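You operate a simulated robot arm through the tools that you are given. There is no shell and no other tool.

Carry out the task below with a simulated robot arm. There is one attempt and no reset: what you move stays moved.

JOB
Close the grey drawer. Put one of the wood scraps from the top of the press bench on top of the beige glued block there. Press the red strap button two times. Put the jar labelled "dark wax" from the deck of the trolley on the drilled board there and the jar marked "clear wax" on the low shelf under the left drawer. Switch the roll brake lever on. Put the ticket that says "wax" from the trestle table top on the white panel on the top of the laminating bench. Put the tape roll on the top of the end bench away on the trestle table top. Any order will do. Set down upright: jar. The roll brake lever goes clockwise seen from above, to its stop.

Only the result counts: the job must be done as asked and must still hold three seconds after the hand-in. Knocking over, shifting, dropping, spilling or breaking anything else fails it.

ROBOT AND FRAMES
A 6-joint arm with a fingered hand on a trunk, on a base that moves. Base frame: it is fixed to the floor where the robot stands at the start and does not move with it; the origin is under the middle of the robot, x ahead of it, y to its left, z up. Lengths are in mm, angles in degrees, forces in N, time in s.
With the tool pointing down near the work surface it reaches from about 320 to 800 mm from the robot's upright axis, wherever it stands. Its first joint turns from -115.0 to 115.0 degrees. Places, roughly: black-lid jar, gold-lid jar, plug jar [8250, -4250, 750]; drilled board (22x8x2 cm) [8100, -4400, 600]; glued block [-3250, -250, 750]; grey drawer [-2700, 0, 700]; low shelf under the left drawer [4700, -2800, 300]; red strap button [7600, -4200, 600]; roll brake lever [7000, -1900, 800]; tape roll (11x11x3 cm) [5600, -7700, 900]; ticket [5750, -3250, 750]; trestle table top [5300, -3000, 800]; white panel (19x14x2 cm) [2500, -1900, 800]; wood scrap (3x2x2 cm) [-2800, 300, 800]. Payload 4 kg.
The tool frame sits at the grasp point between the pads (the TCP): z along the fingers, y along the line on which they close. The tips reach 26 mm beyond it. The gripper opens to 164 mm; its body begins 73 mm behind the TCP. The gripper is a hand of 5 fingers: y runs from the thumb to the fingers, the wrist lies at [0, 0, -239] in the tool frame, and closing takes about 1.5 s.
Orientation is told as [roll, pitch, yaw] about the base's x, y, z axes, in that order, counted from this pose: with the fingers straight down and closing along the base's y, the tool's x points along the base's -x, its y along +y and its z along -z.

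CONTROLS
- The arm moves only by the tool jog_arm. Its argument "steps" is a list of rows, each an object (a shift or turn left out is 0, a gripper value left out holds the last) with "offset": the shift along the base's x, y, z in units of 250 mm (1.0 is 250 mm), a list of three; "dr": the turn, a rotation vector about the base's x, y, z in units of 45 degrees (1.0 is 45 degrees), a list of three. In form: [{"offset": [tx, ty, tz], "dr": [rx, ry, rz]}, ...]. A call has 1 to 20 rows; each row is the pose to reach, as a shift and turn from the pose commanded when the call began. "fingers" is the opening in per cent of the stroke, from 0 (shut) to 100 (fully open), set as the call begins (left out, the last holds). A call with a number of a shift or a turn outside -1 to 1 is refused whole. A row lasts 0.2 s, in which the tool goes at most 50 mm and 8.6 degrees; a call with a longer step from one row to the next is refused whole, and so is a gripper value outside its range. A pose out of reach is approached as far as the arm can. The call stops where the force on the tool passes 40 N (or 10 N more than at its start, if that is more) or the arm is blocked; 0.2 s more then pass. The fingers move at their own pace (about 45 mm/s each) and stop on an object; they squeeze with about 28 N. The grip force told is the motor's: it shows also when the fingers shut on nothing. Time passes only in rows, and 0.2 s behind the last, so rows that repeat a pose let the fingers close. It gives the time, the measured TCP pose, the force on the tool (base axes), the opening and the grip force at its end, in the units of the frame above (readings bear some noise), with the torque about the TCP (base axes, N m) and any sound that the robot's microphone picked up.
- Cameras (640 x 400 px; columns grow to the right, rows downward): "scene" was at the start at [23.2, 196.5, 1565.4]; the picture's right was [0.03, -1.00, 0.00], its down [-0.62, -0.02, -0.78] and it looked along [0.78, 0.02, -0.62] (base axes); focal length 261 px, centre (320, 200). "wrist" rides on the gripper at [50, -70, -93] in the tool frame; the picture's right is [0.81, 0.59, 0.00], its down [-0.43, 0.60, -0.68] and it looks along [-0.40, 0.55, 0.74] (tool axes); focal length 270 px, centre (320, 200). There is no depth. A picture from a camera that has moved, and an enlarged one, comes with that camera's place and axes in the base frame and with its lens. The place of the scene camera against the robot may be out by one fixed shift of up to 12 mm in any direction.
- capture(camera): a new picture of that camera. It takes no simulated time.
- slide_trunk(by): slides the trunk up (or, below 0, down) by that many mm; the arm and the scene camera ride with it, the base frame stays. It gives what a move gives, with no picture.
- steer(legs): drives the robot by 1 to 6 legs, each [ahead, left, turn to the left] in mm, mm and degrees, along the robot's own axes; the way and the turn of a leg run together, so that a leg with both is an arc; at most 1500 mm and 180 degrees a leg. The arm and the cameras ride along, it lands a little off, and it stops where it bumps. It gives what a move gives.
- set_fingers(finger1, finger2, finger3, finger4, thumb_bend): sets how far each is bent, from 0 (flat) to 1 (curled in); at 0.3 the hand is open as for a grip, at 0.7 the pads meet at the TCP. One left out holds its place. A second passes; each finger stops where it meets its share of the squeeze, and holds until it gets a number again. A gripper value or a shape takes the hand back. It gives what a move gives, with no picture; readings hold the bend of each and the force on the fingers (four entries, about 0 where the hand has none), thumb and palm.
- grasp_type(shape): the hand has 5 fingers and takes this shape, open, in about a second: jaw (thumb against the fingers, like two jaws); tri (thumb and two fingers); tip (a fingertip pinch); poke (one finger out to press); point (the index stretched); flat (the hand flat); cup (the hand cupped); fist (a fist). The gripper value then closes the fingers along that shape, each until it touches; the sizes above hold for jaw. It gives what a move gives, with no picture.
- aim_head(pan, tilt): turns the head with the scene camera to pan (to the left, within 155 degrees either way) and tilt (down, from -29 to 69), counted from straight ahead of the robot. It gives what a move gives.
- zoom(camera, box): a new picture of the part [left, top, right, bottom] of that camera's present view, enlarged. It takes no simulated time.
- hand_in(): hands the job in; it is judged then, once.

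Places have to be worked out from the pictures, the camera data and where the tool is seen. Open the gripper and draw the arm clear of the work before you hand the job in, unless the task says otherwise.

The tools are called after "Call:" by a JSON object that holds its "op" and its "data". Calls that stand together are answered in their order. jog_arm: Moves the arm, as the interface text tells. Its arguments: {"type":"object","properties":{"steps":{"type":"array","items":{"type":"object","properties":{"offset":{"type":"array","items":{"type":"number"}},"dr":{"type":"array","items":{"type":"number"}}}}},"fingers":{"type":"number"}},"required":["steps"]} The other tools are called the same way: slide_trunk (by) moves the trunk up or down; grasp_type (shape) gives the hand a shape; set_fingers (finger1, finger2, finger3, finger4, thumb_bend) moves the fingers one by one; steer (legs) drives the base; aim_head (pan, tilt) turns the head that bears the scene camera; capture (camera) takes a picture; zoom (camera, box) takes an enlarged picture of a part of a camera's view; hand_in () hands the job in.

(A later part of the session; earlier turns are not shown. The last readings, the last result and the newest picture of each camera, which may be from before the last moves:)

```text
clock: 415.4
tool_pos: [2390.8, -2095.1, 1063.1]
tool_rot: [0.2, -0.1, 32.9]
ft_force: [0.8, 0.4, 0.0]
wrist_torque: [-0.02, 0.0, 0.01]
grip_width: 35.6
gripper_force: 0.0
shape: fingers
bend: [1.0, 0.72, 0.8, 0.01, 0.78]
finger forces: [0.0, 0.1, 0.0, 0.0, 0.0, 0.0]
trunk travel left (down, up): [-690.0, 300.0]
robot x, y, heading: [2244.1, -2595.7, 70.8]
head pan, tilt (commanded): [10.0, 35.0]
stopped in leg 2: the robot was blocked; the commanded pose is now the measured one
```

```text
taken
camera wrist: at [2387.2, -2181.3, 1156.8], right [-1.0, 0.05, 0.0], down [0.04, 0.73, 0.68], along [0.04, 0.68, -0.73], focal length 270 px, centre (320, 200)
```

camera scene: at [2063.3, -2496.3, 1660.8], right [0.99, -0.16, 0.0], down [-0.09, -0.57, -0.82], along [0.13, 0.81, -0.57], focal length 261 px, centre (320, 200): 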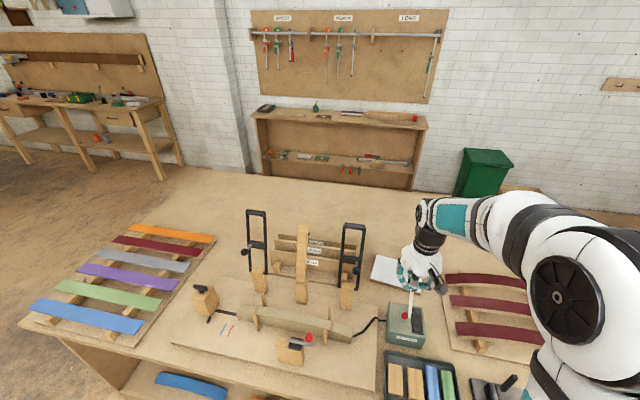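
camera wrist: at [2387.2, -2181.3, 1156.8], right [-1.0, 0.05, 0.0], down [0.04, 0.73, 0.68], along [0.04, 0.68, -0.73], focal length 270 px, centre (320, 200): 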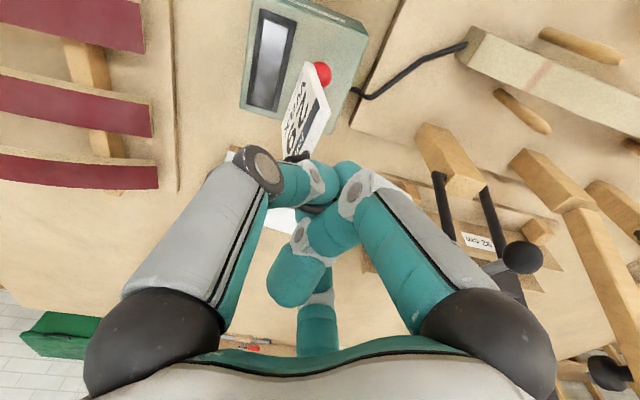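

The base touched the bench edge and stopped; the ticket has swung in the grip. I zoom to see how it hangs.

Call:
{"op": "zoom", "data": {"camera": "scene", "box": [370, 240, 466, 350]}}

Call:
{"op": "zoom", "data": {"camera": "wrist", "box": [220, 40, 400, 240]}}

```text
3.64 times, centred on (418, 295) of scene
camera zoom: at [2063.3, -2496.3, 1660.8], right [0.99, -0.16, 0.0], down [-0.09, -0.57, -0.82], along [0.13, 0.81, -0.57], focal length 950 px, centre (-36, -146)
```

zoom: 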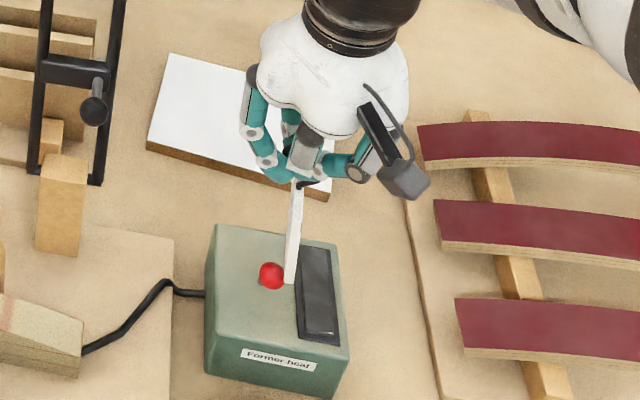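

```text
2.00 times, centred on (310, 140) of wrist
camera zoom: at [2387.2, -2181.3, 1156.8], right [-1.0, 0.05, 0.0], down [0.04, 0.73, 0.68], along [0.04, 0.68, -0.73], focal length 541 px, centre (340, 320)
```

zoom: 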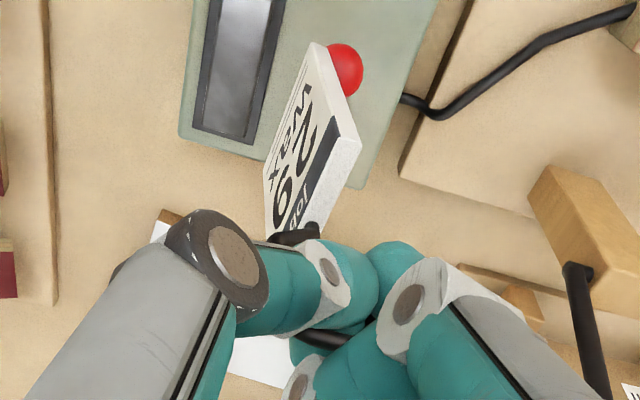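

The card now hangs from the fingertips, bottom edge lowest and facing sideways. I'll touch its bottom edge down near the panel's left end and lay it over to the right. First I move out above that spot, slowly.

Call:
{"op": "jog_arm", "data": {"steps": [{"offset": [0.013, 0.1, 0]}, {"offset": [0.026, 0.21, 0]}, {"offset": [0.039, 0.32, 0]}, {"offset": [0.052, 0.43, 0]}, {"offset": [0.065, 0.54, -0.02]}, {"offset": [0.078, 0.65, -0.04]}, {"offset": [0.091, 0.76, -0.08]}, {"offset": [0.104, 0.87, -0.12]}, {"offset": [0.117, 0.98, -0.16]}]}}

Call:
{"op": "capture", "data": {"camera": "scene"}}

Call:
{"op": "zoom", "data": {"camera": "scene", "box": [330, 200, 490, 320]}}

Call:
{"op": "capture", "data": {"camera": "wrist"}}

```text
clock: 417.4
tool_pos: [2418.4, -1850.5, 1022.7]
tool_rot: [0.2, -0.1, 33.0]
ft_force: [-0.4, -0.8, -0.5]
wrist_torque: [0.0, -0.01, -0.03]
grip_width: 35.6
gripper_force: 0.1
shape: fingers
bend: [1.0, 0.72, 0.8, 0.01, 0.78]
finger forces: [0.1, 0.0, 0.0, 0.0, 0.0, 0.0]
trunk travel left (down, up): [-690.0, 300.0]
robot x, y, heading: [2246.6, -2595.1, 70.7]
head pan, tilt (commanded): [10.0, 35.0]
```

```text
taken
camera scene: at [2063.2, -2495.6, 1660.8], right [0.99, -0.16, 0.0], down [-0.09, -0.57, -0.82], along [0.13, 0.81, -0.57], focal length 261 px, centre (320, 200)
```

scene: 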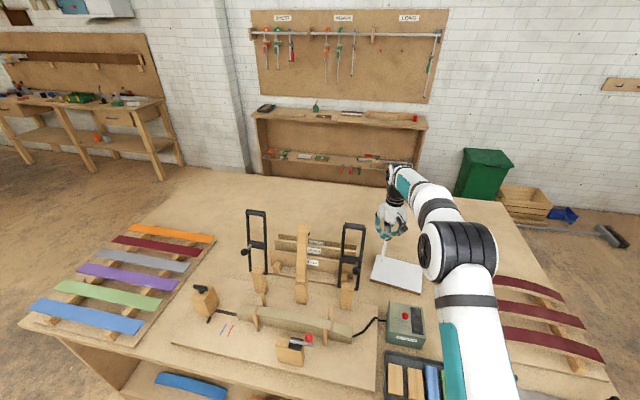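

```text
3.33 times, centred on (410, 260) of scene
camera zoom: at [2063.2, -2495.6, 1660.8], right [0.99, -0.16, 0.0], down [-0.09, -0.57, -0.82], along [0.13, 0.81, -0.57], focal length 870 px, centre (20, 0)
```

zoom: 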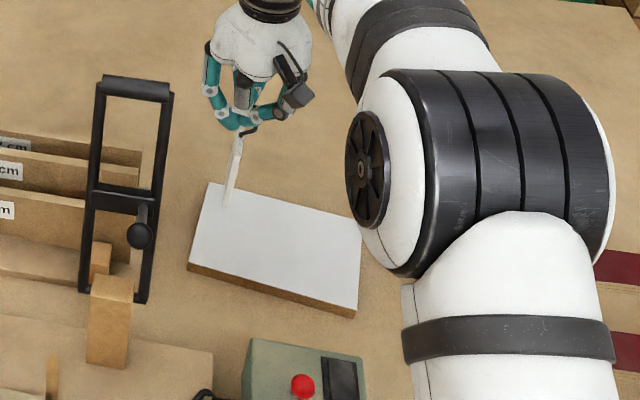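

```text
taken
camera wrist: at [2415.5, -1935.8, 1116.6], right [-1.0, 0.05, 0.0], down [0.04, 0.73, 0.68], along [0.04, 0.68, -0.73], focal length 270 px, centre (320, 200)
```

wrist: 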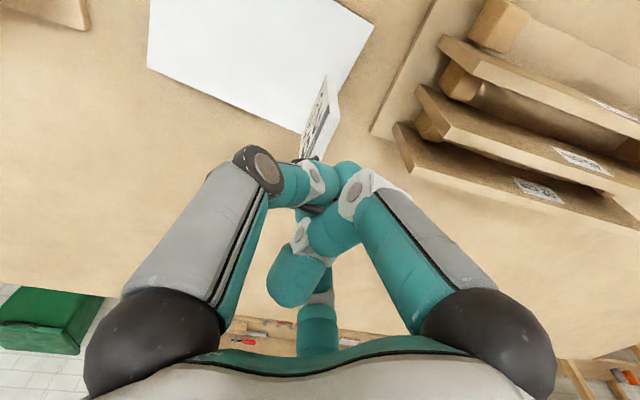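

The card's bottom edge is above the panel's left part. I move 25 mm further out and lower toward contact.

Call:
{"op": "jog_arm", "data": {"steps": [{"offset": [0.015, 0.045, -0.08]}, {"offset": [0.033, 0.094, -0.2]}, {"offset": [0.033, 0.094, -0.32]}, {"offset": [0.033, 0.094, -0.38]}]}}

Call:
{"op": "zoom", "data": {"camera": "scene", "box": [330, 200, 490, 320]}}

Call:
{"op": "capture", "data": {"camera": "wrist"}}

```text
clock: 418.4
tool_pos: [2426.4, -1827.0, 928.1]
tool_rot: [0.2, -0.2, 33.0]
ft_force: [-0.5, -2.3, 8.3]
wrist_torque: [0.17, -0.06, 0.01]
grip_width: 37.1
gripper_force: 1.1
shape: fingers
bend: [1.0, 0.73, 0.81, 0.01, 0.79]
finger forces: [2.4, 0.0, 0.1, 0.1, 0.1, 0.0]
trunk travel left (down, up): [-690.0, 300.0]
robot x, y, heading: [2250.2, -2595.2, 71.1]
head pan, tilt (commanded): [10.0, 35.0]
```

```text
3.33 times, centred on (410, 260) of scene
camera zoom: at [2062.6, -2498.1, 1661.1], right [0.99, -0.16, 0.0], down [-0.09, -0.57, -0.82], along [0.13, 0.81, -0.57], focal length 870 px, centre (20, 0)
```

zoom: 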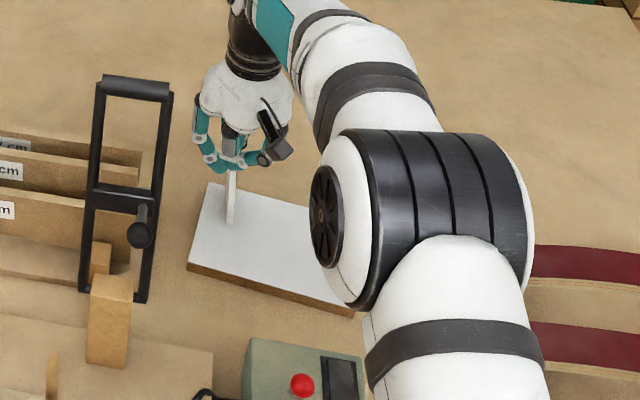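

```text
taken
camera wrist: at [2424.0, -1912.2, 1022.9], right [-1.0, 0.05, 0.0], down [0.04, 0.73, 0.68], along [0.04, 0.68, -0.73], focal length 270 px, centre (320, 200)
```

wrist: 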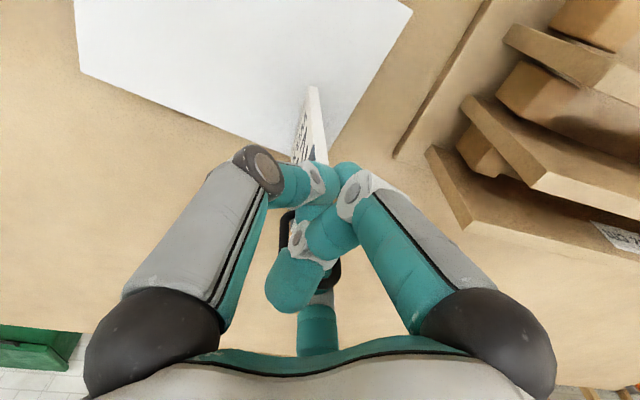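

The card stands upright on the panel, slightly jammed. I relieve it and swing the hand to the right along an arc to lay the card down.

Call:
{"op": "jog_arm", "data": {"steps": [{"offset": [0, 0, 0.024]}, {"offset": [0.037, -0.016, 0.024]}, {"offset": [0.073, -0.033, 0.02]}, {"offset": [0.11, -0.049, 0.01]}, {"offset": [0.146, -0.065, -0.006]}, {"offset": [0.183, -0.081, -0.028]}, {"offset": [0.219, -0.098, -0.056]}]}}

Call:
{"op": "zoom", "data": {"camera": "scene", "box": [330, 200, 490, 320]}}

Call:
{"op": "capture", "data": {"camera": "wrist"}}

```text
clock: 420.0
tool_pos: [2484.4, -1851.1, 912.9]
tool_rot: [0.2, 0.0, 32.8]
ft_force: [0.7, 0.4, 0.1]
wrist_torque: [0.01, -0.01, 0.03]
grip_width: 35.2
gripper_force: 0.1
shape: fingers
bend: [1.0, 0.74, 0.81, 0.01, 0.79]
finger forces: [0.0, 0.1, 0.0, 0.0, 0.0, 0.1]
trunk travel left (down, up): [-690.0, 300.0]
robot x, y, heading: [2245.2, -2598.9, 71.1]
head pan, tilt (commanded): [10.0, 35.0]
```

```text
3.33 times, centred on (410, 260) of scene
camera zoom: at [2063.3, -2496.7, 1660.8], right [0.99, -0.16, 0.0], down [-0.09, -0.57, -0.82], along [0.13, 0.81, -0.57], focal length 870 px, centre (20, 0)
```

zoom: 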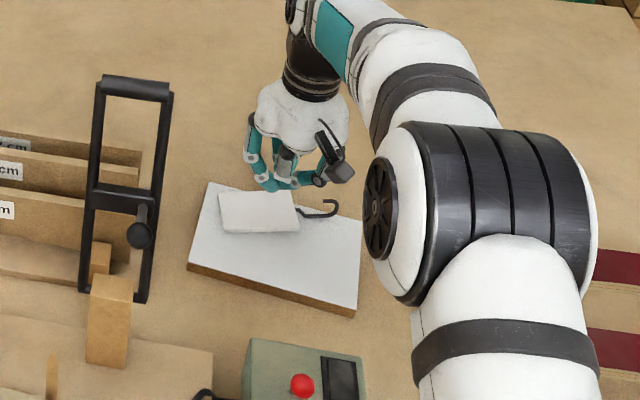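

```text
taken
camera wrist: at [2480.2, -1937.1, 1007.6], right [-1.0, 0.05, 0.0], down [0.04, 0.73, 0.68], along [0.04, 0.68, -0.73], focal length 270 px, centre (320, 200)
```

wrist: 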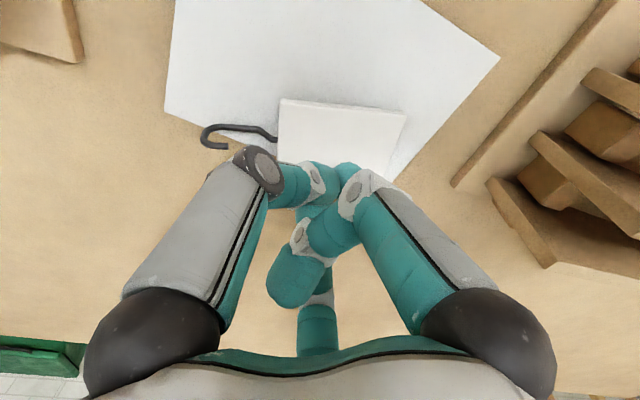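

The ticket came off and lies flat on the panel, its corners inside the panel's outline, only the hook overhangs. I raise the hand away and verify.

Call:
{"op": "jog_arm", "data": {"steps": [{"offset": [0, 0, 0.08]}, {"offset": [0, -0.02, 0.22]}, {"offset": [0, -0.08, 0.38]}, {"offset": [-0.02, -0.2, 0.5]}, {"offset": [-0.06, -0.36, 0.58]}, {"offset": [-0.1, -0.52, 0.6]}, {"offset": [-0.14, -0.68, 0.6]}, {"offset": [-0.18, -0.84, 0.6]}, {"offset": [-0.22, -0.99, 0.6]}]}}

Call:
{"op": "zoom", "data": {"camera": "scene", "box": [350, 230, 446, 300]}}

Call:
{"op": "capture", "data": {"camera": "scene"}}

```text
clock: 422.0
tool_pos: [2424.9, -2098.4, 1065.5]
tool_rot: [0.3, -0.2, 33.0]
ft_force: [-0.3, -0.7, 0.2]
wrist_torque: [0.02, 0.0, 0.0]
grip_width: 34.9
gripper_force: 0.2
shape: fingers
bend: [1.0, 0.74, 0.81, 0.01, 0.79]
finger forces: [0.0, 0.1, 0.1, 0.0, 0.0, 0.0]
trunk travel left (down, up): [-690.0, 300.0]
robot x, y, heading: [2247.2, -2594.7, 71.0]
head pan, tilt (commanded): [10.0, 35.0]
```

```text
5.71 times, centred on (398, 265) of scene
camera zoom: at [2062.7, -2497.8, 1660.8], right [0.99, -0.16, 0.0], down [-0.09, -0.57, -0.82], along [0.13, 0.81, -0.57], focal length 1492 px, centre (-126, -171)
```

zoom: 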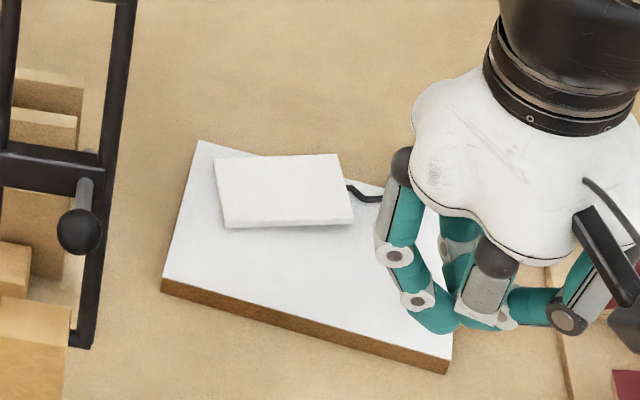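

```text
taken
camera scene: at [2062.7, -2497.8, 1660.8], right [0.99, -0.16, 0.0], down [-0.09, -0.57, -0.82], along [0.13, 0.81, -0.57], focal length 261 px, centre (320, 200)
```

scene: 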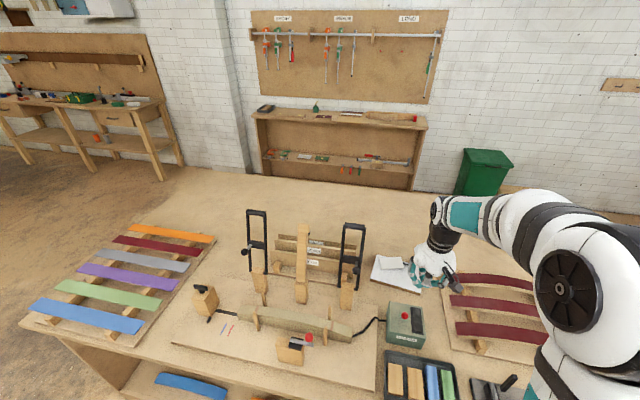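

The ticket rests on the panel with its centre well inside. Next the tape roll at the end bench: I restore the open jaw shape, tuck the arm and drive back along the lane, then look toward the end bench.

Call:
{"op": "grasp_type", "data": {"shape": "jaw"}}

Call:
{"op": "steer", "data": {"legs": [[-250, 0, 0], [0, -1500, 0], [0, -1500, 0]]}}

Call:
{"op": "aim_head", "data": {"pan": -150, "tilt": 20}}

Call:
{"op": "capture", "data": {"camera": "scene"}}

Call:
{"op": "aim_head", "data": {"pan": 150, "tilt": 20}}

Call:
{"op": "capture", "data": {"camera": "scene"}}

```text
clock: 422.9
tool_pos: [2425.4, -2097.4, 1065.7]
tool_rot: [0.3, -0.1, 33.0]
ft_force: [0.2, 0.4, 0.9]
wrist_torque: [0.02, -0.02, 0.0]
grip_width: 164.0
gripper_force: 0.0
shape: jaw
bend: [0.3, 0.3, 0.3, 0.3, 0.3]
finger forces: [0.0, 0.0, 0.0, 0.2, 0.0, 0.1]
trunk travel left (down, up): [-690.0, 300.0]
robot x, y, heading: [2250.4, -2596.5, 71.0]
head pan, tilt (commanded): [10.0, 35.0]
```

```text
clock: 438.7
tool_pos: [5172.5, -3341.2, 1066.1]
tool_rot: [0.2, -0.1, 31.1]
ft_force: [-0.1, -0.1, -0.7]
wrist_torque: [0.05, -0.02, 0.0]
grip_width: 163.7
gripper_force: 0.1
shape: jaw
bend: [0.3, 0.3, 0.3, 0.3, 0.3]
finger forces: [0.1, 0.1, 0.0, 0.0, 0.1, 0.0]
trunk travel left (down, up): [-690.0, 300.0]
robot x, y, heading: [4978.8, -3831.0, 68.8]
head pan, tilt (commanded): [10.0, 35.0]
```

```text
clock: 441.1
tool_pos: [5173.9, -3339.9, 1064.7]
tool_rot: [0.2, -0.1, 31.1]
ft_force: [0.3, -1.4, 0.9]
wrist_torque: [0.03, -0.05, -0.01]
grip_width: 163.9
gripper_force: 0.1
shape: jaw
bend: [0.3, 0.3, 0.3, 0.3, 0.3]
finger forces: [0.0, 0.1, 0.0, 0.1, 0.0, 0.1]
trunk travel left (down, up): [-690.0, 300.0]
robot x, y, heading: [4977.8, -3831.9, 69.2]
head pan, tilt (commanded): [-150.0, 20.0]
```

```text
taken
camera scene: at [4796.5, -3907.4, 1684.7], right [-0.99, -0.16, 0.0], down [-0.05, 0.34, -0.94], along [0.15, -0.93, -0.34], focal length 261 px, centre (320, 200)
```

scene: 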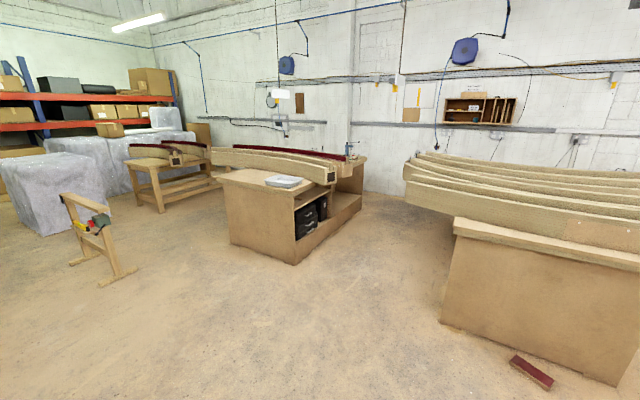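

```text
clock: 445.2
tool_pos: [5173.5, -3342.0, 1065.1]
tool_rot: [0.2, 0.0, 31.1]
ft_force: [0.3, -0.8, 0.0]
wrist_torque: [-0.03, -0.03, 0.0]
grip_width: 164.2
gripper_force: 0.0
shape: jaw
bend: [0.3, 0.3, 0.3, 0.3, 0.3]
finger forces: [0.0, 0.1, 0.1, 0.1, 0.0, 0.0]
trunk travel left (down, up): [-690.0, 300.0]
robot x, y, heading: [4976.6, -3832.5, 68.9]
head pan, tilt (commanded): [150.0, 20.0]
```

```text
taken
camera scene: at [4709.4, -3874.2, 1684.7], right [-0.63, 0.78, 0.0], down [0.27, 0.22, -0.94], along [-0.73, -0.59, -0.34], focal length 261 px, centre (320, 200)
```

scene: 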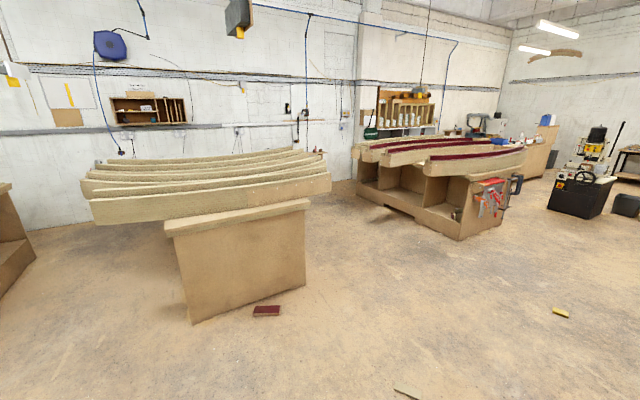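

The end bench is the middle one; the tape should be reachable from its far (+a) side. I turn to heading 160° and work my way there in stages, staying clear of the sawhorse stand.

Call:
{"op": "steer", "data": {"legs": [[0, 0, 91], [-1000, 0, 0], [-900, 0, 0], [0, 600, 0]]}}

Call:
{"op": "aim_head", "data": {"pan": 90, "tilt": 25}}

Call:
{"op": "capture", "data": {"camera": "scene"}}

Call:
{"op": "aim_head", "data": {"pan": 140, "tilt": 25}}

Call:
{"op": "capture", "data": {"camera": "scene"}}

```text
clock: 461.4
tool_pos: [6012.4, -4847.5, 1064.9]
tool_rot: [0.2, -0.1, 120.7]
ft_force: [-0.8, -0.8, 0.5]
wrist_torque: [0.02, -0.02, 0.01]
grip_width: 164.0
gripper_force: 0.1
shape: jaw
bend: [0.3, 0.3, 0.3, 0.3, 0.3]
finger forces: [0.0, 0.0, 0.0, 0.1, 0.0, 0.0]
trunk travel left (down, up): [-690.0, 300.0]
robot x, y, heading: [6504.5, -5042.4, 158.8]
head pan, tilt (commanded): [150.0, 20.0]
```

```text
clock: 462.7
tool_pos: [6012.2, -4847.1, 1065.8]
tool_rot: [0.2, -0.1, 120.8]
ft_force: [0.4, 0.1, 0.2]
wrist_torque: [0.03, 0.03, -0.04]
grip_width: 163.7
gripper_force: 0.0
shape: jaw
bend: [0.3, 0.3, 0.3, 0.3, 0.3]
finger forces: [0.0, 0.1, 0.1, 0.1, 0.1, 0.0]
trunk travel left (down, up): [-690.0, 300.0]
robot x, y, heading: [6507.1, -5045.0, 158.9]
head pan, tilt (commanded): [90.0, 25.0]
```

```text
taken
camera scene: at [6457.0, -5315.8, 1676.6], right [-0.93, 0.36, 0.0], down [0.15, 0.39, -0.91], along [-0.33, -0.85, -0.42], focal length 261 px, centre (320, 200)
```

scene: 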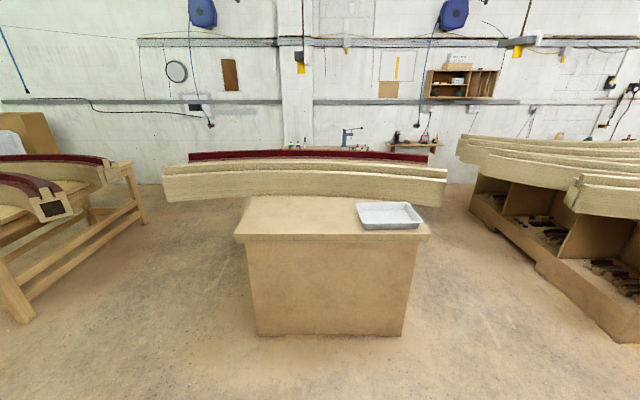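

```text
clock: 463.9
tool_pos: [6012.3, -4846.9, 1065.3]
tool_rot: [0.3, -0.1, 120.9]
ft_force: [0.2, 0.5, -0.3]
wrist_torque: [-0.01, 0.0, 0.01]
grip_width: 164.0
gripper_force: 0.0
shape: jaw
bend: [0.3, 0.3, 0.3, 0.3, 0.3]
finger forces: [0.0, 0.0, 0.0, 0.1, 0.0, 0.0]
trunk travel left (down, up): [-690.0, 300.0]
robot x, y, heading: [6505.2, -5044.0, 158.9]
head pan, tilt (commanded): [140.0, 25.0]
```

```text
taken
camera scene: at [6534.6, -5310.7, 1676.6], right [-0.88, -0.48, 0.0], down [-0.2, 0.37, -0.91], along [0.44, -0.79, -0.42], focal length 261 px, centre (320, 200)
```

scene: 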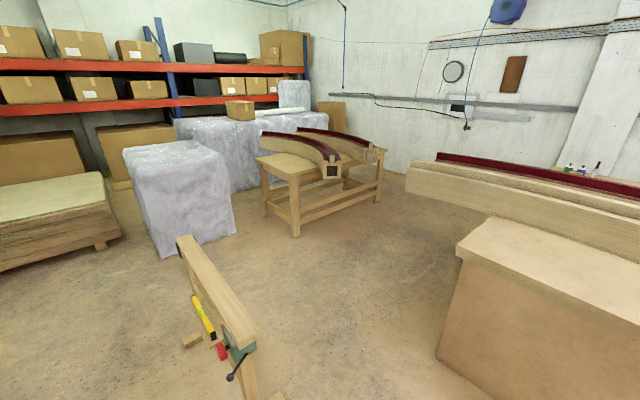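

The path is clear between the stand and the bench. I continue: left past the stand, back, then left along the bench's far side.

Call:
{"op": "steer", "data": {"legs": [[0, 1150, 1], [-920, 0, 0], [0, 1000, 0]]}}

Call:
{"op": "aim_head", "data": {"pan": 30, "tilt": 25}}

Call:
{"op": "capture", "data": {"camera": "scene"}}

```text
clock: 477.0
tool_pos: [6306.1, -6794.1, 1064.8]
tool_rot: [0.3, -0.1, 123.3]
ft_force: [-0.2, -0.2, 0.1]
wrist_torque: [-0.01, -0.05, 0.0]
grip_width: 163.6
gripper_force: 0.1
shape: jaw
bend: [0.3, 0.3, 0.3, 0.3, 0.3]
finger forces: [0.0, 0.0, 0.1, 0.0, 0.1, 0.0]
trunk travel left (down, up): [-690.0, 300.0]
robot x, y, heading: [6804.2, -6970.8, 161.0]
head pan, tilt (commanded): [140.0, 25.0]
stopped in leg 3: the robot was blocked; the commanded pose is now the measured one
```

```text
clock: 478.9
tool_pos: [6306.0, -6792.3, 1066.8]
tool_rot: [0.2, -0.1, 123.2]
ft_force: [0.3, -0.7, -0.4]
wrist_torque: [0.03, 0.02, -0.03]
grip_width: 164.1
gripper_force: 0.1
shape: jaw
bend: [0.3, 0.3, 0.3, 0.3, 0.3]
finger forces: [0.0, 0.0, 0.1, 0.0, 0.0, 0.0]
trunk travel left (down, up): [-690.0, 300.0]
robot x, y, heading: [6806.3, -6969.2, 161.1]
head pan, tilt (commanded): [30.0, 25.0]
```

```text
taken
camera scene: at [6709.8, -7174.0, 1676.6], right [-0.19, 0.98, 0.0], down [0.41, 0.08, -0.91], along [-0.89, -0.18, -0.42], focal length 261 px, centre (320, 200)
```

scene: 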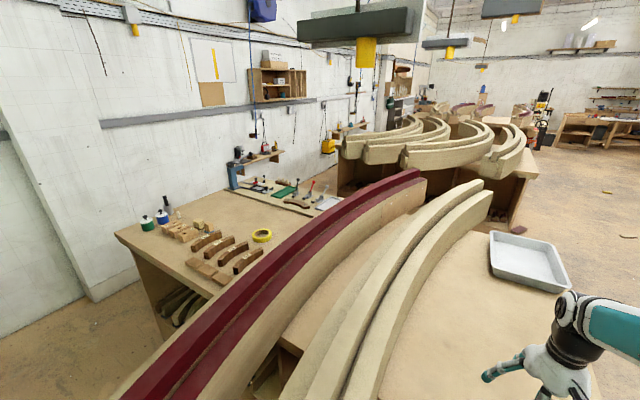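

I touched the overhanging hull beams and stopped. The tape roll is visible on the wall side of the burgundy beam, so I must go round the beam ends. I look behind-left to check the corridor.

Call:
{"op": "aim_head", "data": {"pan": 152, "tilt": 25}}

Call:
{"op": "capture", "data": {"camera": "scene"}}

Call:
{"op": "aim_head", "data": {"pan": 95, "tilt": 35}}

Call:
{"op": "capture", "data": {"camera": "scene"}}

```text
clock: 480.9
tool_pos: [6306.2, -6792.6, 1065.9]
tool_rot: [0.2, -0.2, 123.0]
ft_force: [-0.3, -0.7, 0.4]
wrist_torque: [-0.01, 0.01, 0.0]
grip_width: 163.7
gripper_force: 0.1
shape: jaw
bend: [0.3, 0.3, 0.3, 0.3, 0.3]
finger forces: [0.0, 0.0, 0.0, 0.0, 0.1, 0.0]
trunk travel left (down, up): [-690.0, 300.0]
robot x, y, heading: [6808.6, -6969.5, 161.1]
head pan, tilt (commanded): [152.0, 25.0]
```

```text
taken
camera scene: at [6863.1, -7223.4, 1676.6], right [-0.73, -0.68, 0.0], down [-0.29, 0.31, -0.91], along [0.62, -0.66, -0.42], focal length 261 px, centre (320, 200)
```

scene: 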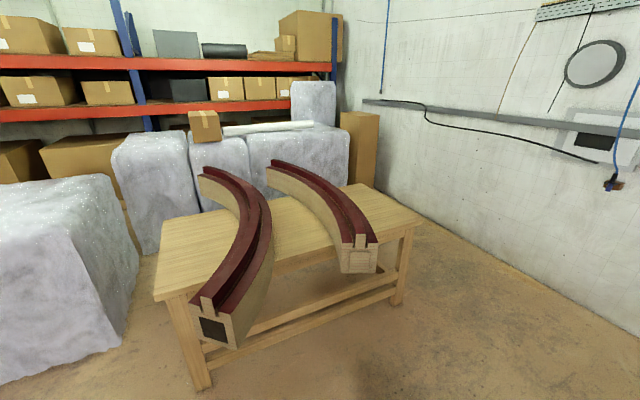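

```text
clock: 482.2
tool_pos: [6307.5, -6790.9, 1065.5]
tool_rot: [0.2, -0.2, 123.0]
ft_force: [0.1, -0.8, -0.3]
wrist_torque: [0.0, 0.0, -0.02]
grip_width: 163.7
gripper_force: 0.0
shape: jaw
bend: [0.3, 0.3, 0.3, 0.3, 0.3]
finger forces: [0.1, 0.0, 0.0, 0.0, 0.1, 0.1]
trunk travel left (down, up): [-690.0, 300.0]
robot x, y, heading: [6803.9, -6968.6, 161.1]
head pan, tilt (commanded): [95.0, 35.0]
```

```text
taken
camera scene: at [6779.1, -7241.7, 1660.8], right [-0.97, 0.24, 0.0], down [0.14, 0.56, -0.82], along [-0.2, -0.8, -0.57], focal length 261 px, centre (320, 200)
```

scene: 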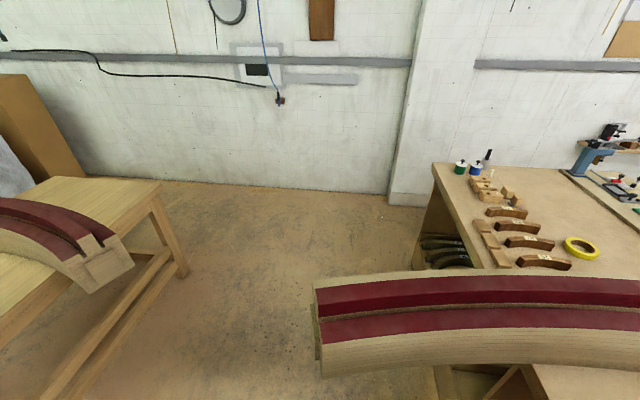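

The corridor between the beam ends and the hull table is about 740 mm at beam height. I raise the arm, back up to its middle, go through, then come forward behind the beams.

Call:
{"op": "slide_trunk", "data": {"by": 150}}

Call:
{"op": "steer", "data": {"legs": [[-525, 30, -1]]}}

Call:
{"op": "steer", "data": {"legs": [[0, 700, 0], [0, 600, 0]]}}

Call:
{"op": "capture", "data": {"camera": "scene"}}

```text
clock: 483.9
tool_pos: [6306.4, -6793.0, 1215.4]
tool_rot: [0.2, -0.2, 123.1]
ft_force: [-0.2, 0.6, 0.1]
wrist_torque: [-0.02, -0.02, 0.0]
grip_width: 163.9
gripper_force: 0.1
shape: jaw
bend: [0.3, 0.3, 0.3, 0.3, 0.3]
finger forces: [0.0, 0.0, 0.1, 0.0, 0.1, 0.0]
trunk travel left (down, up): [-840.0, 150.0]
robot x, y, heading: [6805.6, -6971.3, 161.0]
head pan, tilt (commanded): [95.0, 35.0]
```

```text
clock: 487.0
tool_pos: [6803.5, -6985.9, 1216.1]
tool_rot: [0.2, -0.3, 121.3]
ft_force: [0.2, -0.1, -0.2]
wrist_torque: [-0.04, 0.05, 0.02]
grip_width: 163.7
gripper_force: 0.1
shape: jaw
bend: [0.3, 0.3, 0.3, 0.3, 0.3]
finger forces: [0.1, 0.1, 0.0, 0.0, 0.0, 0.0]
trunk travel left (down, up): [-840.0, 150.0]
robot x, y, heading: [7296.9, -7176.3, 159.4]
head pan, tilt (commanded): [95.0, 35.0]
```

```text
clock: 494.0
tool_pos: [6337.7, -8234.3, 1215.2]
tool_rot: [0.2, -0.1, 122.1]
ft_force: [-0.4, 0.8, 0.6]
wrist_torque: [0.03, 0.04, 0.0]
grip_width: 163.8
gripper_force: 0.0
shape: jaw
bend: [0.3, 0.3, 0.3, 0.3, 0.3]
finger forces: [0.0, 0.0, 0.0, 0.1, 0.0, 0.0]
trunk travel left (down, up): [-840.0, 150.0]
robot x, y, heading: [6831.2, -8420.8, 159.7]
head pan, tilt (commanded): [95.0, 35.0]
```

```text
taken
camera scene: at [6800.8, -8693.0, 1810.7], right [-0.97, 0.26, 0.0], down [0.15, 0.55, -0.82], along [-0.21, -0.79, -0.57], focal length 261 px, centre (320, 200)
```

scene: 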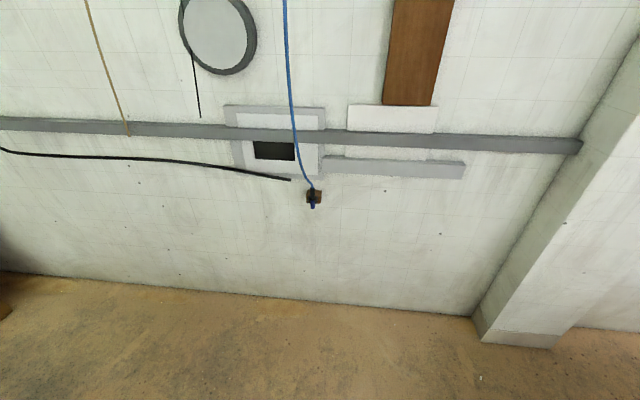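

I'm through, behind the beams. I look ahead at the bench with the tape.

Call:
{"op": "aim_head", "data": {"pan": 10, "tilt": 35}}

Call:
{"op": "capture", "data": {"camera": "scene"}}

```text
clock: 495.6
tool_pos: [6338.3, -8234.5, 1215.4]
tool_rot: [0.2, -0.2, 122.1]
ft_force: [0.1, 0.5, -0.5]
wrist_torque: [-0.01, 0.0, 0.01]
grip_width: 163.8
gripper_force: 0.0
shape: jaw
bend: [0.3, 0.3, 0.3, 0.3, 0.3]
finger forces: [0.0, 0.1, 0.0, 0.0, 0.0, 0.0]
trunk travel left (down, up): [-840.0, 150.0]
robot x, y, heading: [6830.6, -8424.3, 160.2]
head pan, tilt (commanded): [10.0, 35.0]
```

```text
taken
camera scene: at [6737.0, -8592.0, 1810.8], right [0.17, 0.99, 0.0], down [0.57, -0.1, -0.82], along [-0.81, 0.14, -0.57], focal length 261 px, centre (320, 200)
```

scene: 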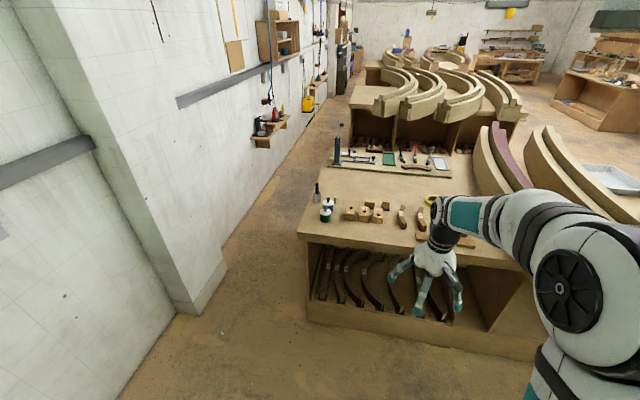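

The tape lies about 460 mm in from this bench edge. I move forward close to the bench and a little right.

Call:
{"op": "steer", "data": {"legs": [[500, -120, 0], [150, -60, 0]]}}

Call:
{"op": "aim_head", "data": {"pan": -5, "tilt": 45}}

Call:
{"op": "capture", "data": {"camera": "scene"}}

Call:
{"op": "capture", "data": {"camera": "wrist"}}

```text
clock: 499.6
tool_pos: [5795.3, -7834.9, 1215.2]
tool_rot: [0.2, -0.1, 121.5]
ft_force: [0.6, -0.3, 0.0]
wrist_torque: [0.0, -0.01, -0.03]
grip_width: 164.0
gripper_force: 0.1
shape: jaw
bend: [0.3, 0.3, 0.3, 0.3, 0.3]
finger forces: [0.1, 0.0, 0.1, 0.0, 0.0, 0.0]
trunk travel left (down, up): [-840.0, 150.0]
robot x, y, heading: [6289.7, -8022.1, 159.7]
head pan, tilt (commanded): [10.0, 35.0]
```

```text
clock: 500.4
tool_pos: [5795.1, -7835.2, 1215.4]
tool_rot: [0.2, -0.2, 121.5]
ft_force: [-0.2, 0.1, -0.4]
wrist_torque: [-0.01, 0.01, 0.01]
grip_width: 163.8
gripper_force: 0.0
shape: jaw
bend: [0.3, 0.3, 0.3, 0.3, 0.3]
finger forces: [0.1, 0.0, 0.0, 0.0, 0.0, 0.1]
trunk travel left (down, up): [-840.0, 150.0]
robot x, y, heading: [6291.5, -8025.7, 159.6]
head pan, tilt (commanded): [-5.0, 45.0]
```

```text
taken
camera scene: at [6205.1, -8177.1, 1796.0], right [0.43, 0.9, 0.0], down [0.64, -0.3, -0.71], along [-0.64, 0.3, -0.71], focal length 261 px, centre (320, 200)
```

scene: 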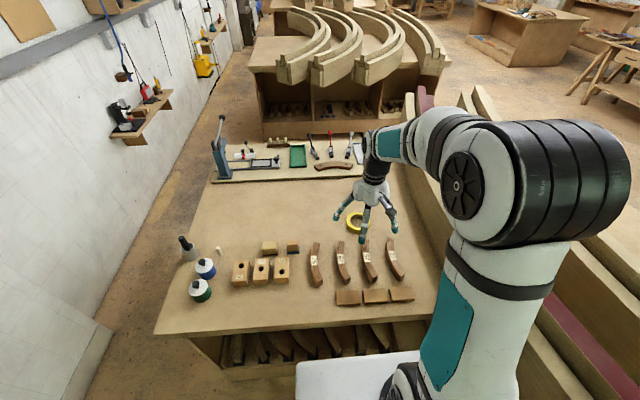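

```text
taken
camera wrist: at [5882.8, -7841.1, 1309.6], right [-0.08, -1.0, 0.0], down [-0.73, 0.06, 0.68], along [-0.68, 0.05, -0.73], focal length 270 px, centre (320, 200)
```

wrist: 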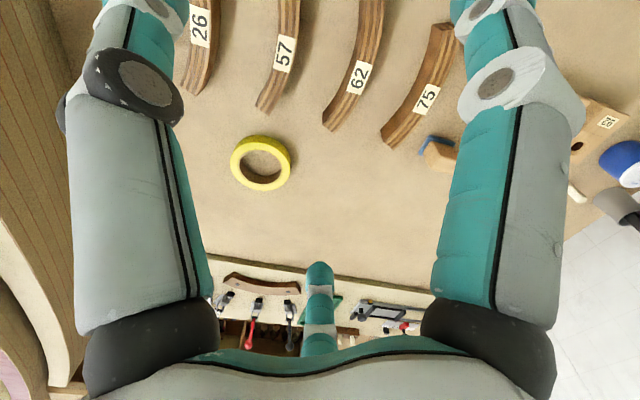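

The yellow tape roll is at about (5606, -7709). I lower the trunk, turn the hand so that no finger lands on the wooden piece "57", and move above the roll.

Call:
{"op": "slide_trunk", "data": {"by": -170}}

Call:
{"op": "jog_arm", "data": {"steps": [{"offset": [-0.09, 0.06, 0], "dr": [0, 0, 0.18]}, {"offset": [-0.18, 0.12, 0], "dr": [0, 0, 0.36]}, {"offset": [-0.28, 0.18, 0], "dr": [0, 0, 0.54]}, {"offset": [-0.38, 0.24, 0], "dr": [0, 0, 0.72]}, {"offset": [-0.48, 0.32, 0], "dr": [0, 0, 0.9]}, {"offset": [-0.58, 0.4, 0], "dr": [0, 0, 1.0]}]}}

Call:
{"op": "jog_arm", "data": {"steps": [{"offset": [-0.09, 0.05, 0], "dr": [0, 0, 0.18]}, {"offset": [-0.176, 0.104, -0.05], "dr": [0, 0, 0.36]}, {"offset": [-0.176, 0.104, -0.15], "dr": [0, 0, 0.41]}], "fingers": 88}}

Call:
{"op": "capture", "data": {"camera": "wrist"}}

Call:
{"op": "capture", "data": {"camera": "scene"}}

```text
clock: 502.3
tool_pos: [5796.6, -7835.5, 1045.7]
tool_rot: [0.3, -0.2, 121.5]
ft_force: [-0.3, -0.5, 0.1]
wrist_torque: [-0.03, 0.0, -0.03]
grip_width: 163.8
gripper_force: 0.0
shape: jaw
bend: [0.3, 0.3, 0.3, 0.3, 0.3]
finger forces: [0.1, 0.1, 0.0, 0.0, 0.1, 0.0]
trunk travel left (down, up): [-670.0, 320.0]
robot x, y, heading: [6293.1, -8026.9, 159.6]
head pan, tilt (commanded): [-5.0, 45.0]
```

```text
clock: 503.7
tool_pos: [5651.0, -7734.4, 1043.8]
tool_rot: [0.2, -0.1, 166.7]
ft_force: [0.5, -0.3, -0.1]
wrist_torque: [0.0, 0.01, 0.0]
grip_width: 164.1
gripper_force: 0.0
shape: jaw
bend: [0.3, 0.3, 0.3, 0.3, 0.3]
finger forces: [0.1, 0.0, 0.0, 0.1, 0.1, 0.0]
trunk travel left (down, up): [-670.0, 320.0]
robot x, y, heading: [6288.1, -8023.6, 159.7]
head pan, tilt (commanded): [-5.0, 45.0]
```

```text
clock: 504.5
tool_pos: [5607.5, -7708.6, 1008.8]
tool_rot: [0.2, -0.3, -175.1]
ft_force: [0.3, -0.5, 0.2]
wrist_torque: [-0.03, 0.0, 0.03]
grip_width: 144.7
gripper_force: 0.1
shape: jaw
bend: [0.26, 0.26, 0.26, 0.26, 0.37]
finger forces: [0.0, 0.0, 0.0, 0.0, 0.0, 0.0]
trunk travel left (down, up): [-670.0, 320.0]
robot x, y, heading: [6291.4, -8027.6, 159.5]
head pan, tilt (commanded): [-5.0, 45.0]
```

```text
taken
camera wrist: at [5651.8, -7633.3, 1102.2], right [0.86, -0.51, 0.0], down [-0.38, -0.63, 0.68], along [-0.35, -0.58, -0.73], focal length 270 px, centre (320, 200)
```

wrist: 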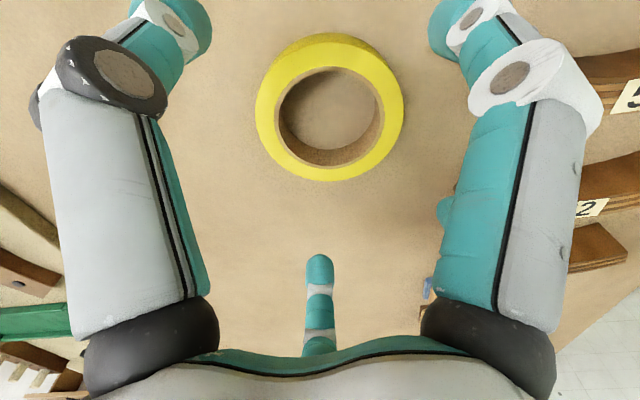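

```text
taken
camera scene: at [6205.0, -8176.9, 1626.0], right [0.43, 0.9, 0.0], down [0.64, -0.3, -0.71], along [-0.64, 0.3, -0.71], focal length 261 px, centre (320, 200)
```

scene: 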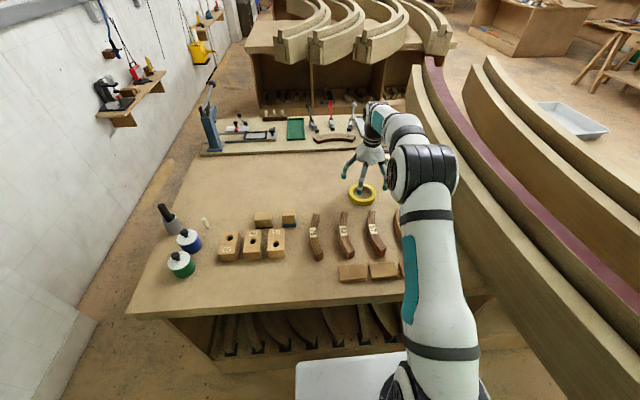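

The ring is nearly centred: centre (5613, -7710), top z≈905. I adjust and descend around it.

Call:
{"op": "jog_arm", "data": {"steps": [{"offset": [0.023, -0.007, -0.12]}, {"offset": [0.023, -0.007, -0.24]}, {"offset": [0.023, -0.007, -0.32]}]}}

Call:
{"op": "jog_arm", "data": {"steps": [{"offset": [0, 0, -0.02]}, {"offset": [0, 0, -0.04]}]}}

Call:
{"op": "capture", "data": {"camera": "wrist"}}

Call:
{"op": "zoom", "data": {"camera": "scene", "box": [300, 130, 428, 230]}}

```text
clock: 505.3
tool_pos: [5612.5, -7709.8, 928.2]
tool_rot: [0.2, -0.1, -175.0]
ft_force: [0.2, 0.1, -0.1]
wrist_torque: [0.0, 0.0, 0.0]
grip_width: 144.5
gripper_force: 0.1
shape: jaw
bend: [0.26, 0.26, 0.26, 0.26, 0.37]
finger forces: [0.0, 0.0, 0.0, 0.0, 0.1, 0.0]
trunk travel left (down, up): [-670.0, 320.0]
robot x, y, heading: [6287.2, -8025.4, 159.4]
head pan, tilt (commanded): [-5.0, 45.0]
```

```text
clock: 505.9
tool_pos: [5612.8, -7711.4, 926.4]
tool_rot: [0.0, -0.6, -175.1]
ft_force: [-4.0, 2.2, 32.0]
wrist_torque: [-0.38, -1.87, 0.02]
grip_width: 143.8
gripper_force: 0.1
shape: jaw
bend: [0.23, 0.24, 0.26, 0.26, 0.37]
finger forces: [15.5, 14.0, 1.6, 0.0, 1.0, 0.0]
trunk travel left (down, up): [-670.0, 320.0]
robot x, y, heading: [6286.6, -8026.7, 159.7]
head pan, tilt (commanded): [-5.0, 45.0]
```

```text
taken
camera wrist: at [5658.1, -7636.6, 1019.4], right [0.86, -0.52, -0.01], down [-0.37, -0.63, 0.68], along [-0.36, -0.58, -0.73], focal length 270 px, centre (320, 200)
```

wrist: 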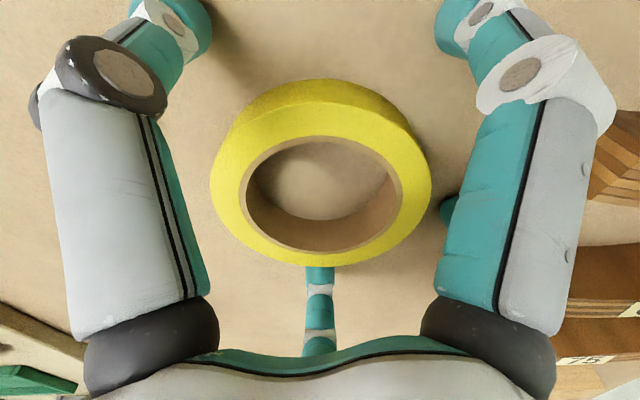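

```text
4.00 times, centred on (364, 180) of scene
camera zoom: at [6207.6, -8178.2, 1626.7], right [0.43, 0.9, 0.0], down [0.64, -0.3, -0.71], along [-0.64, 0.3, -0.71], focal length 1044 px, centre (144, 280)
```

zoom: 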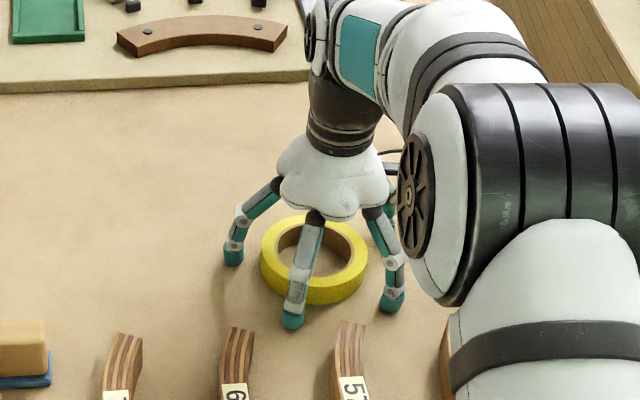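

Fingers 1 and 2 rest on the bench at this height. I relieve the load a bit and close the hand on the ring.

Call:
{"op": "jog_arm", "data": {"steps": [{"offset": [0, 0, 0.034]}]}}

Call:
{"op": "jog_arm", "data": {"steps": [{"offset": [0, 0, 0]}, {"offset": [0, 0, 0]}, {"offset": [0, 0, 0]}, {"offset": [0, 0, 0]}, {"offset": [0, 0, 0]}, {"offset": [0, 0, 0]}, {"offset": [0, 0, 0]}], "fingers": 40}}

Call:
{"op": "capture", "data": {"camera": "wrist"}}

Call:
{"op": "zoom", "data": {"camera": "scene", "box": [300, 130, 428, 230]}}

```text
clock: 506.3
tool_pos: [5613.1, -7711.5, 925.2]
tool_rot: [0.3, -0.2, -175.0]
ft_force: [-2.4, 1.0, 9.1]
wrist_torque: [0.19, -0.23, 0.1]
grip_width: 144.0
gripper_force: 0.0
shape: jaw
bend: [0.25, 0.26, 0.26, 0.25, 0.38]
finger forces: [4.2, 2.3, 0.2, 1.6, 1.7, 0.0]
trunk travel left (down, up): [-670.0, 320.0]
robot x, y, heading: [6291.5, -8025.7, 159.4]
head pan, tilt (commanded): [-5.0, 45.0]
```

```text
clock: 507.9
tool_pos: [5612.8, -7711.7, 926.4]
tool_rot: [0.2, -0.2, -175.0]
ft_force: [3.1, -0.1, 5.7]
wrist_torque: [-0.04, -0.13, 0.02]
grip_width: 91.6
gripper_force: 27.5
shape: jaw
bend: [0.35, 0.34, 0.35, 0.34, 0.69]
finger forces: [26.6, 27.9, 26.4, 27.2, 25.5, 0.0]
trunk travel left (down, up): [-670.0, 320.0]
robot x, y, heading: [6294.4, -8026.8, 159.9]
head pan, tilt (commanded): [-5.0, 45.0]
```

```text
taken
camera wrist: at [5658.0, -7636.7, 1021.0], right [0.86, -0.52, 0.0], down [-0.38, -0.63, 0.68], along [-0.35, -0.58, -0.73], focal length 270 px, centre (320, 200)
```

wrist: 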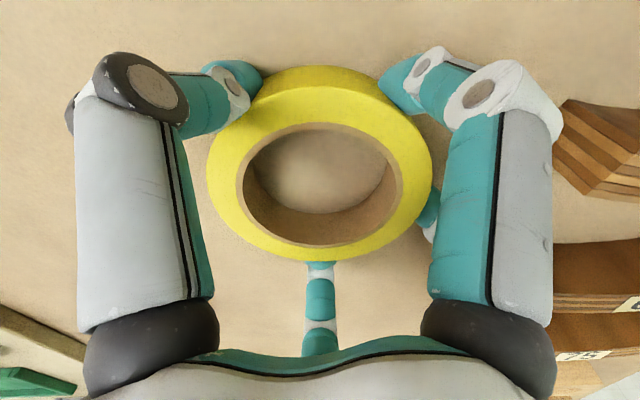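

```text
4.00 times, centred on (364, 180) of scene
camera zoom: at [6205.8, -8177.2, 1626.0], right [0.43, 0.9, 0.0], down [0.64, -0.3, -0.71], along [-0.64, 0.3, -0.71], focal length 1044 px, centre (144, 280)
```

zoom: 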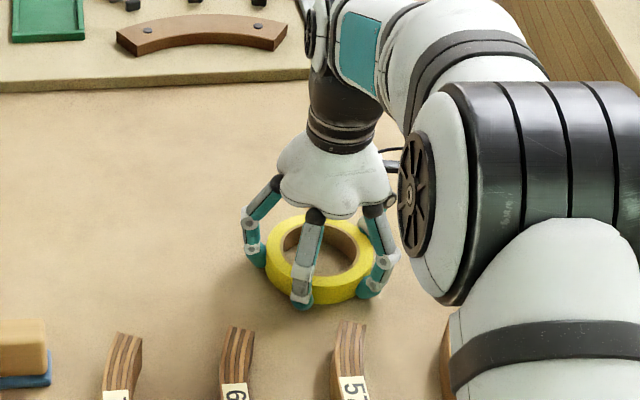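

All five digits grip the roll with about 26 N. I lift it 120 mm and check.

Call:
{"op": "jog_arm", "data": {"steps": [{"offset": [0, 0, 0.06]}, {"offset": [0, 0, 0.18]}, {"offset": [0, 0, 0.32]}, {"offset": [0, 0, 0.48]}]}}

Call:
{"op": "zoom", "data": {"camera": "scene", "box": [300, 110, 428, 210]}}

```text
clock: 508.9
tool_pos: [5611.3, -7710.1, 1047.8]
tool_rot: [0.1, -0.3, -175.0]
ft_force: [-0.4, 0.2, -1.4]
wrist_torque: [0.03, -0.01, 0.02]
grip_width: 91.8
gripper_force: 28.3
shape: jaw
bend: [0.35, 0.34, 0.35, 0.34, 0.69]
finger forces: [25.2, 25.7, 26.8, 25.8, 25.5, 0.0]
trunk travel left (down, up): [-670.0, 320.0]
robot x, y, heading: [6290.0, -8023.4, 159.4]
head pan, tilt (commanded): [-5.0, 45.0]
```

```text
4.00 times, centred on (364, 160) of scene
camera zoom: at [6205.4, -8177.0, 1625.9], right [0.43, 0.9, 0.0], down [0.64, -0.3, -0.71], along [-0.64, 0.3, -0.71], focal length 1044 px, centre (144, 360)
```

zoom: 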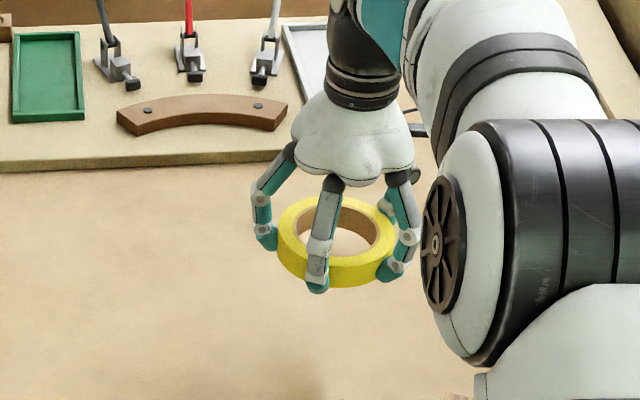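

The roll is held securely. I retract the arm, raise the trunk a little and drive back the way I came.

Call:
{"op": "jog_arm", "data": {"steps": [{"offset": [0.15, -0.056, 0.03]}, {"offset": [0.3, -0.112, 0.06]}, {"offset": [0.45, -0.168, 0.09]}, {"offset": [0.6, -0.224, 0.1]}, {"offset": [0.75, -0.28, 0.1]}, {"offset": [0.9, -0.336, 0.1]}]}}

Call:
{"op": "slide_trunk", "data": {"by": 100}}

Call:
{"op": "steer", "data": {"legs": [[-150, 60, 0], [-490, 120, 0]]}}

Call:
{"op": "steer", "data": {"legs": [[0, -700, 0], [0, -600, 0], [0, -550, 0]]}}

```text
clock: 510.3
tool_pos: [5838.9, -7796.5, 1067.0]
tool_rot: [0.3, -0.1, -175.0]
ft_force: [1.3, -0.3, -0.1]
wrist_torque: [-0.01, 0.01, -0.02]
grip_width: 91.2
gripper_force: 28.3
shape: jaw
bend: [0.35, 0.34, 0.35, 0.34, 0.69]
finger forces: [25.0, 25.3, 27.4, 25.5, 25.4, 0.0]
trunk travel left (down, up): [-670.0, 320.0]
robot x, y, heading: [6287.4, -8024.8, 159.6]
head pan, tilt (commanded): [-5.0, 45.0]
```

```text
clock: 511.6
tool_pos: [5837.8, -7796.2, 1166.9]
tool_rot: [0.3, -0.1, -175.0]
ft_force: [-0.3, 1.5, -1.7]
wrist_torque: [0.0, -0.01, 0.03]
grip_width: 91.0
gripper_force: 27.7
shape: jaw
bend: [0.35, 0.34, 0.35, 0.34, 0.69]
finger forces: [25.0, 25.4, 27.4, 25.6, 25.4, 0.0]
trunk travel left (down, up): [-770.0, 220.0]
robot x, y, heading: [6290.9, -8024.9, 159.4]
head pan, tilt (commanded): [-5.0, 45.0]
```

```text
clock: 515.6
tool_pos: [6380.0, -8195.8, 1166.9]
tool_rot: [0.2, -0.2, -175.2]
ft_force: [0.6, -0.1, -1.3]
wrist_torque: [0.0, -0.05, 0.05]
grip_width: 91.3
gripper_force: 27.5
shape: jaw
bend: [0.35, 0.34, 0.35, 0.34, 0.69]
finger forces: [25.0, 25.3, 27.4, 25.5, 25.5, 0.0]
trunk travel left (down, up): [-770.0, 220.0]
robot x, y, heading: [6832.5, -8427.4, 159.3]
head pan, tilt (commanded): [-5.0, 45.0]
```

```text
clock: 525.2
tool_pos: [6990.1, -6476.1, 1167.2]
tool_rot: [0.3, -0.2, -173.2]
ft_force: [0.0, 0.0, -0.3]
wrist_torque: [-0.01, 0.01, 0.01]
grip_width: 91.1
gripper_force: 27.9
shape: jaw
bend: [0.35, 0.34, 0.35, 0.34, 0.69]
finger forces: [25.0, 25.3, 27.4, 25.4, 25.4, 0.1]
trunk travel left (down, up): [-770.0, 220.0]
robot x, y, heading: [7451.4, -6689.8, 161.3]
head pan, tilt (commanded): [-5.0, 45.0]
```

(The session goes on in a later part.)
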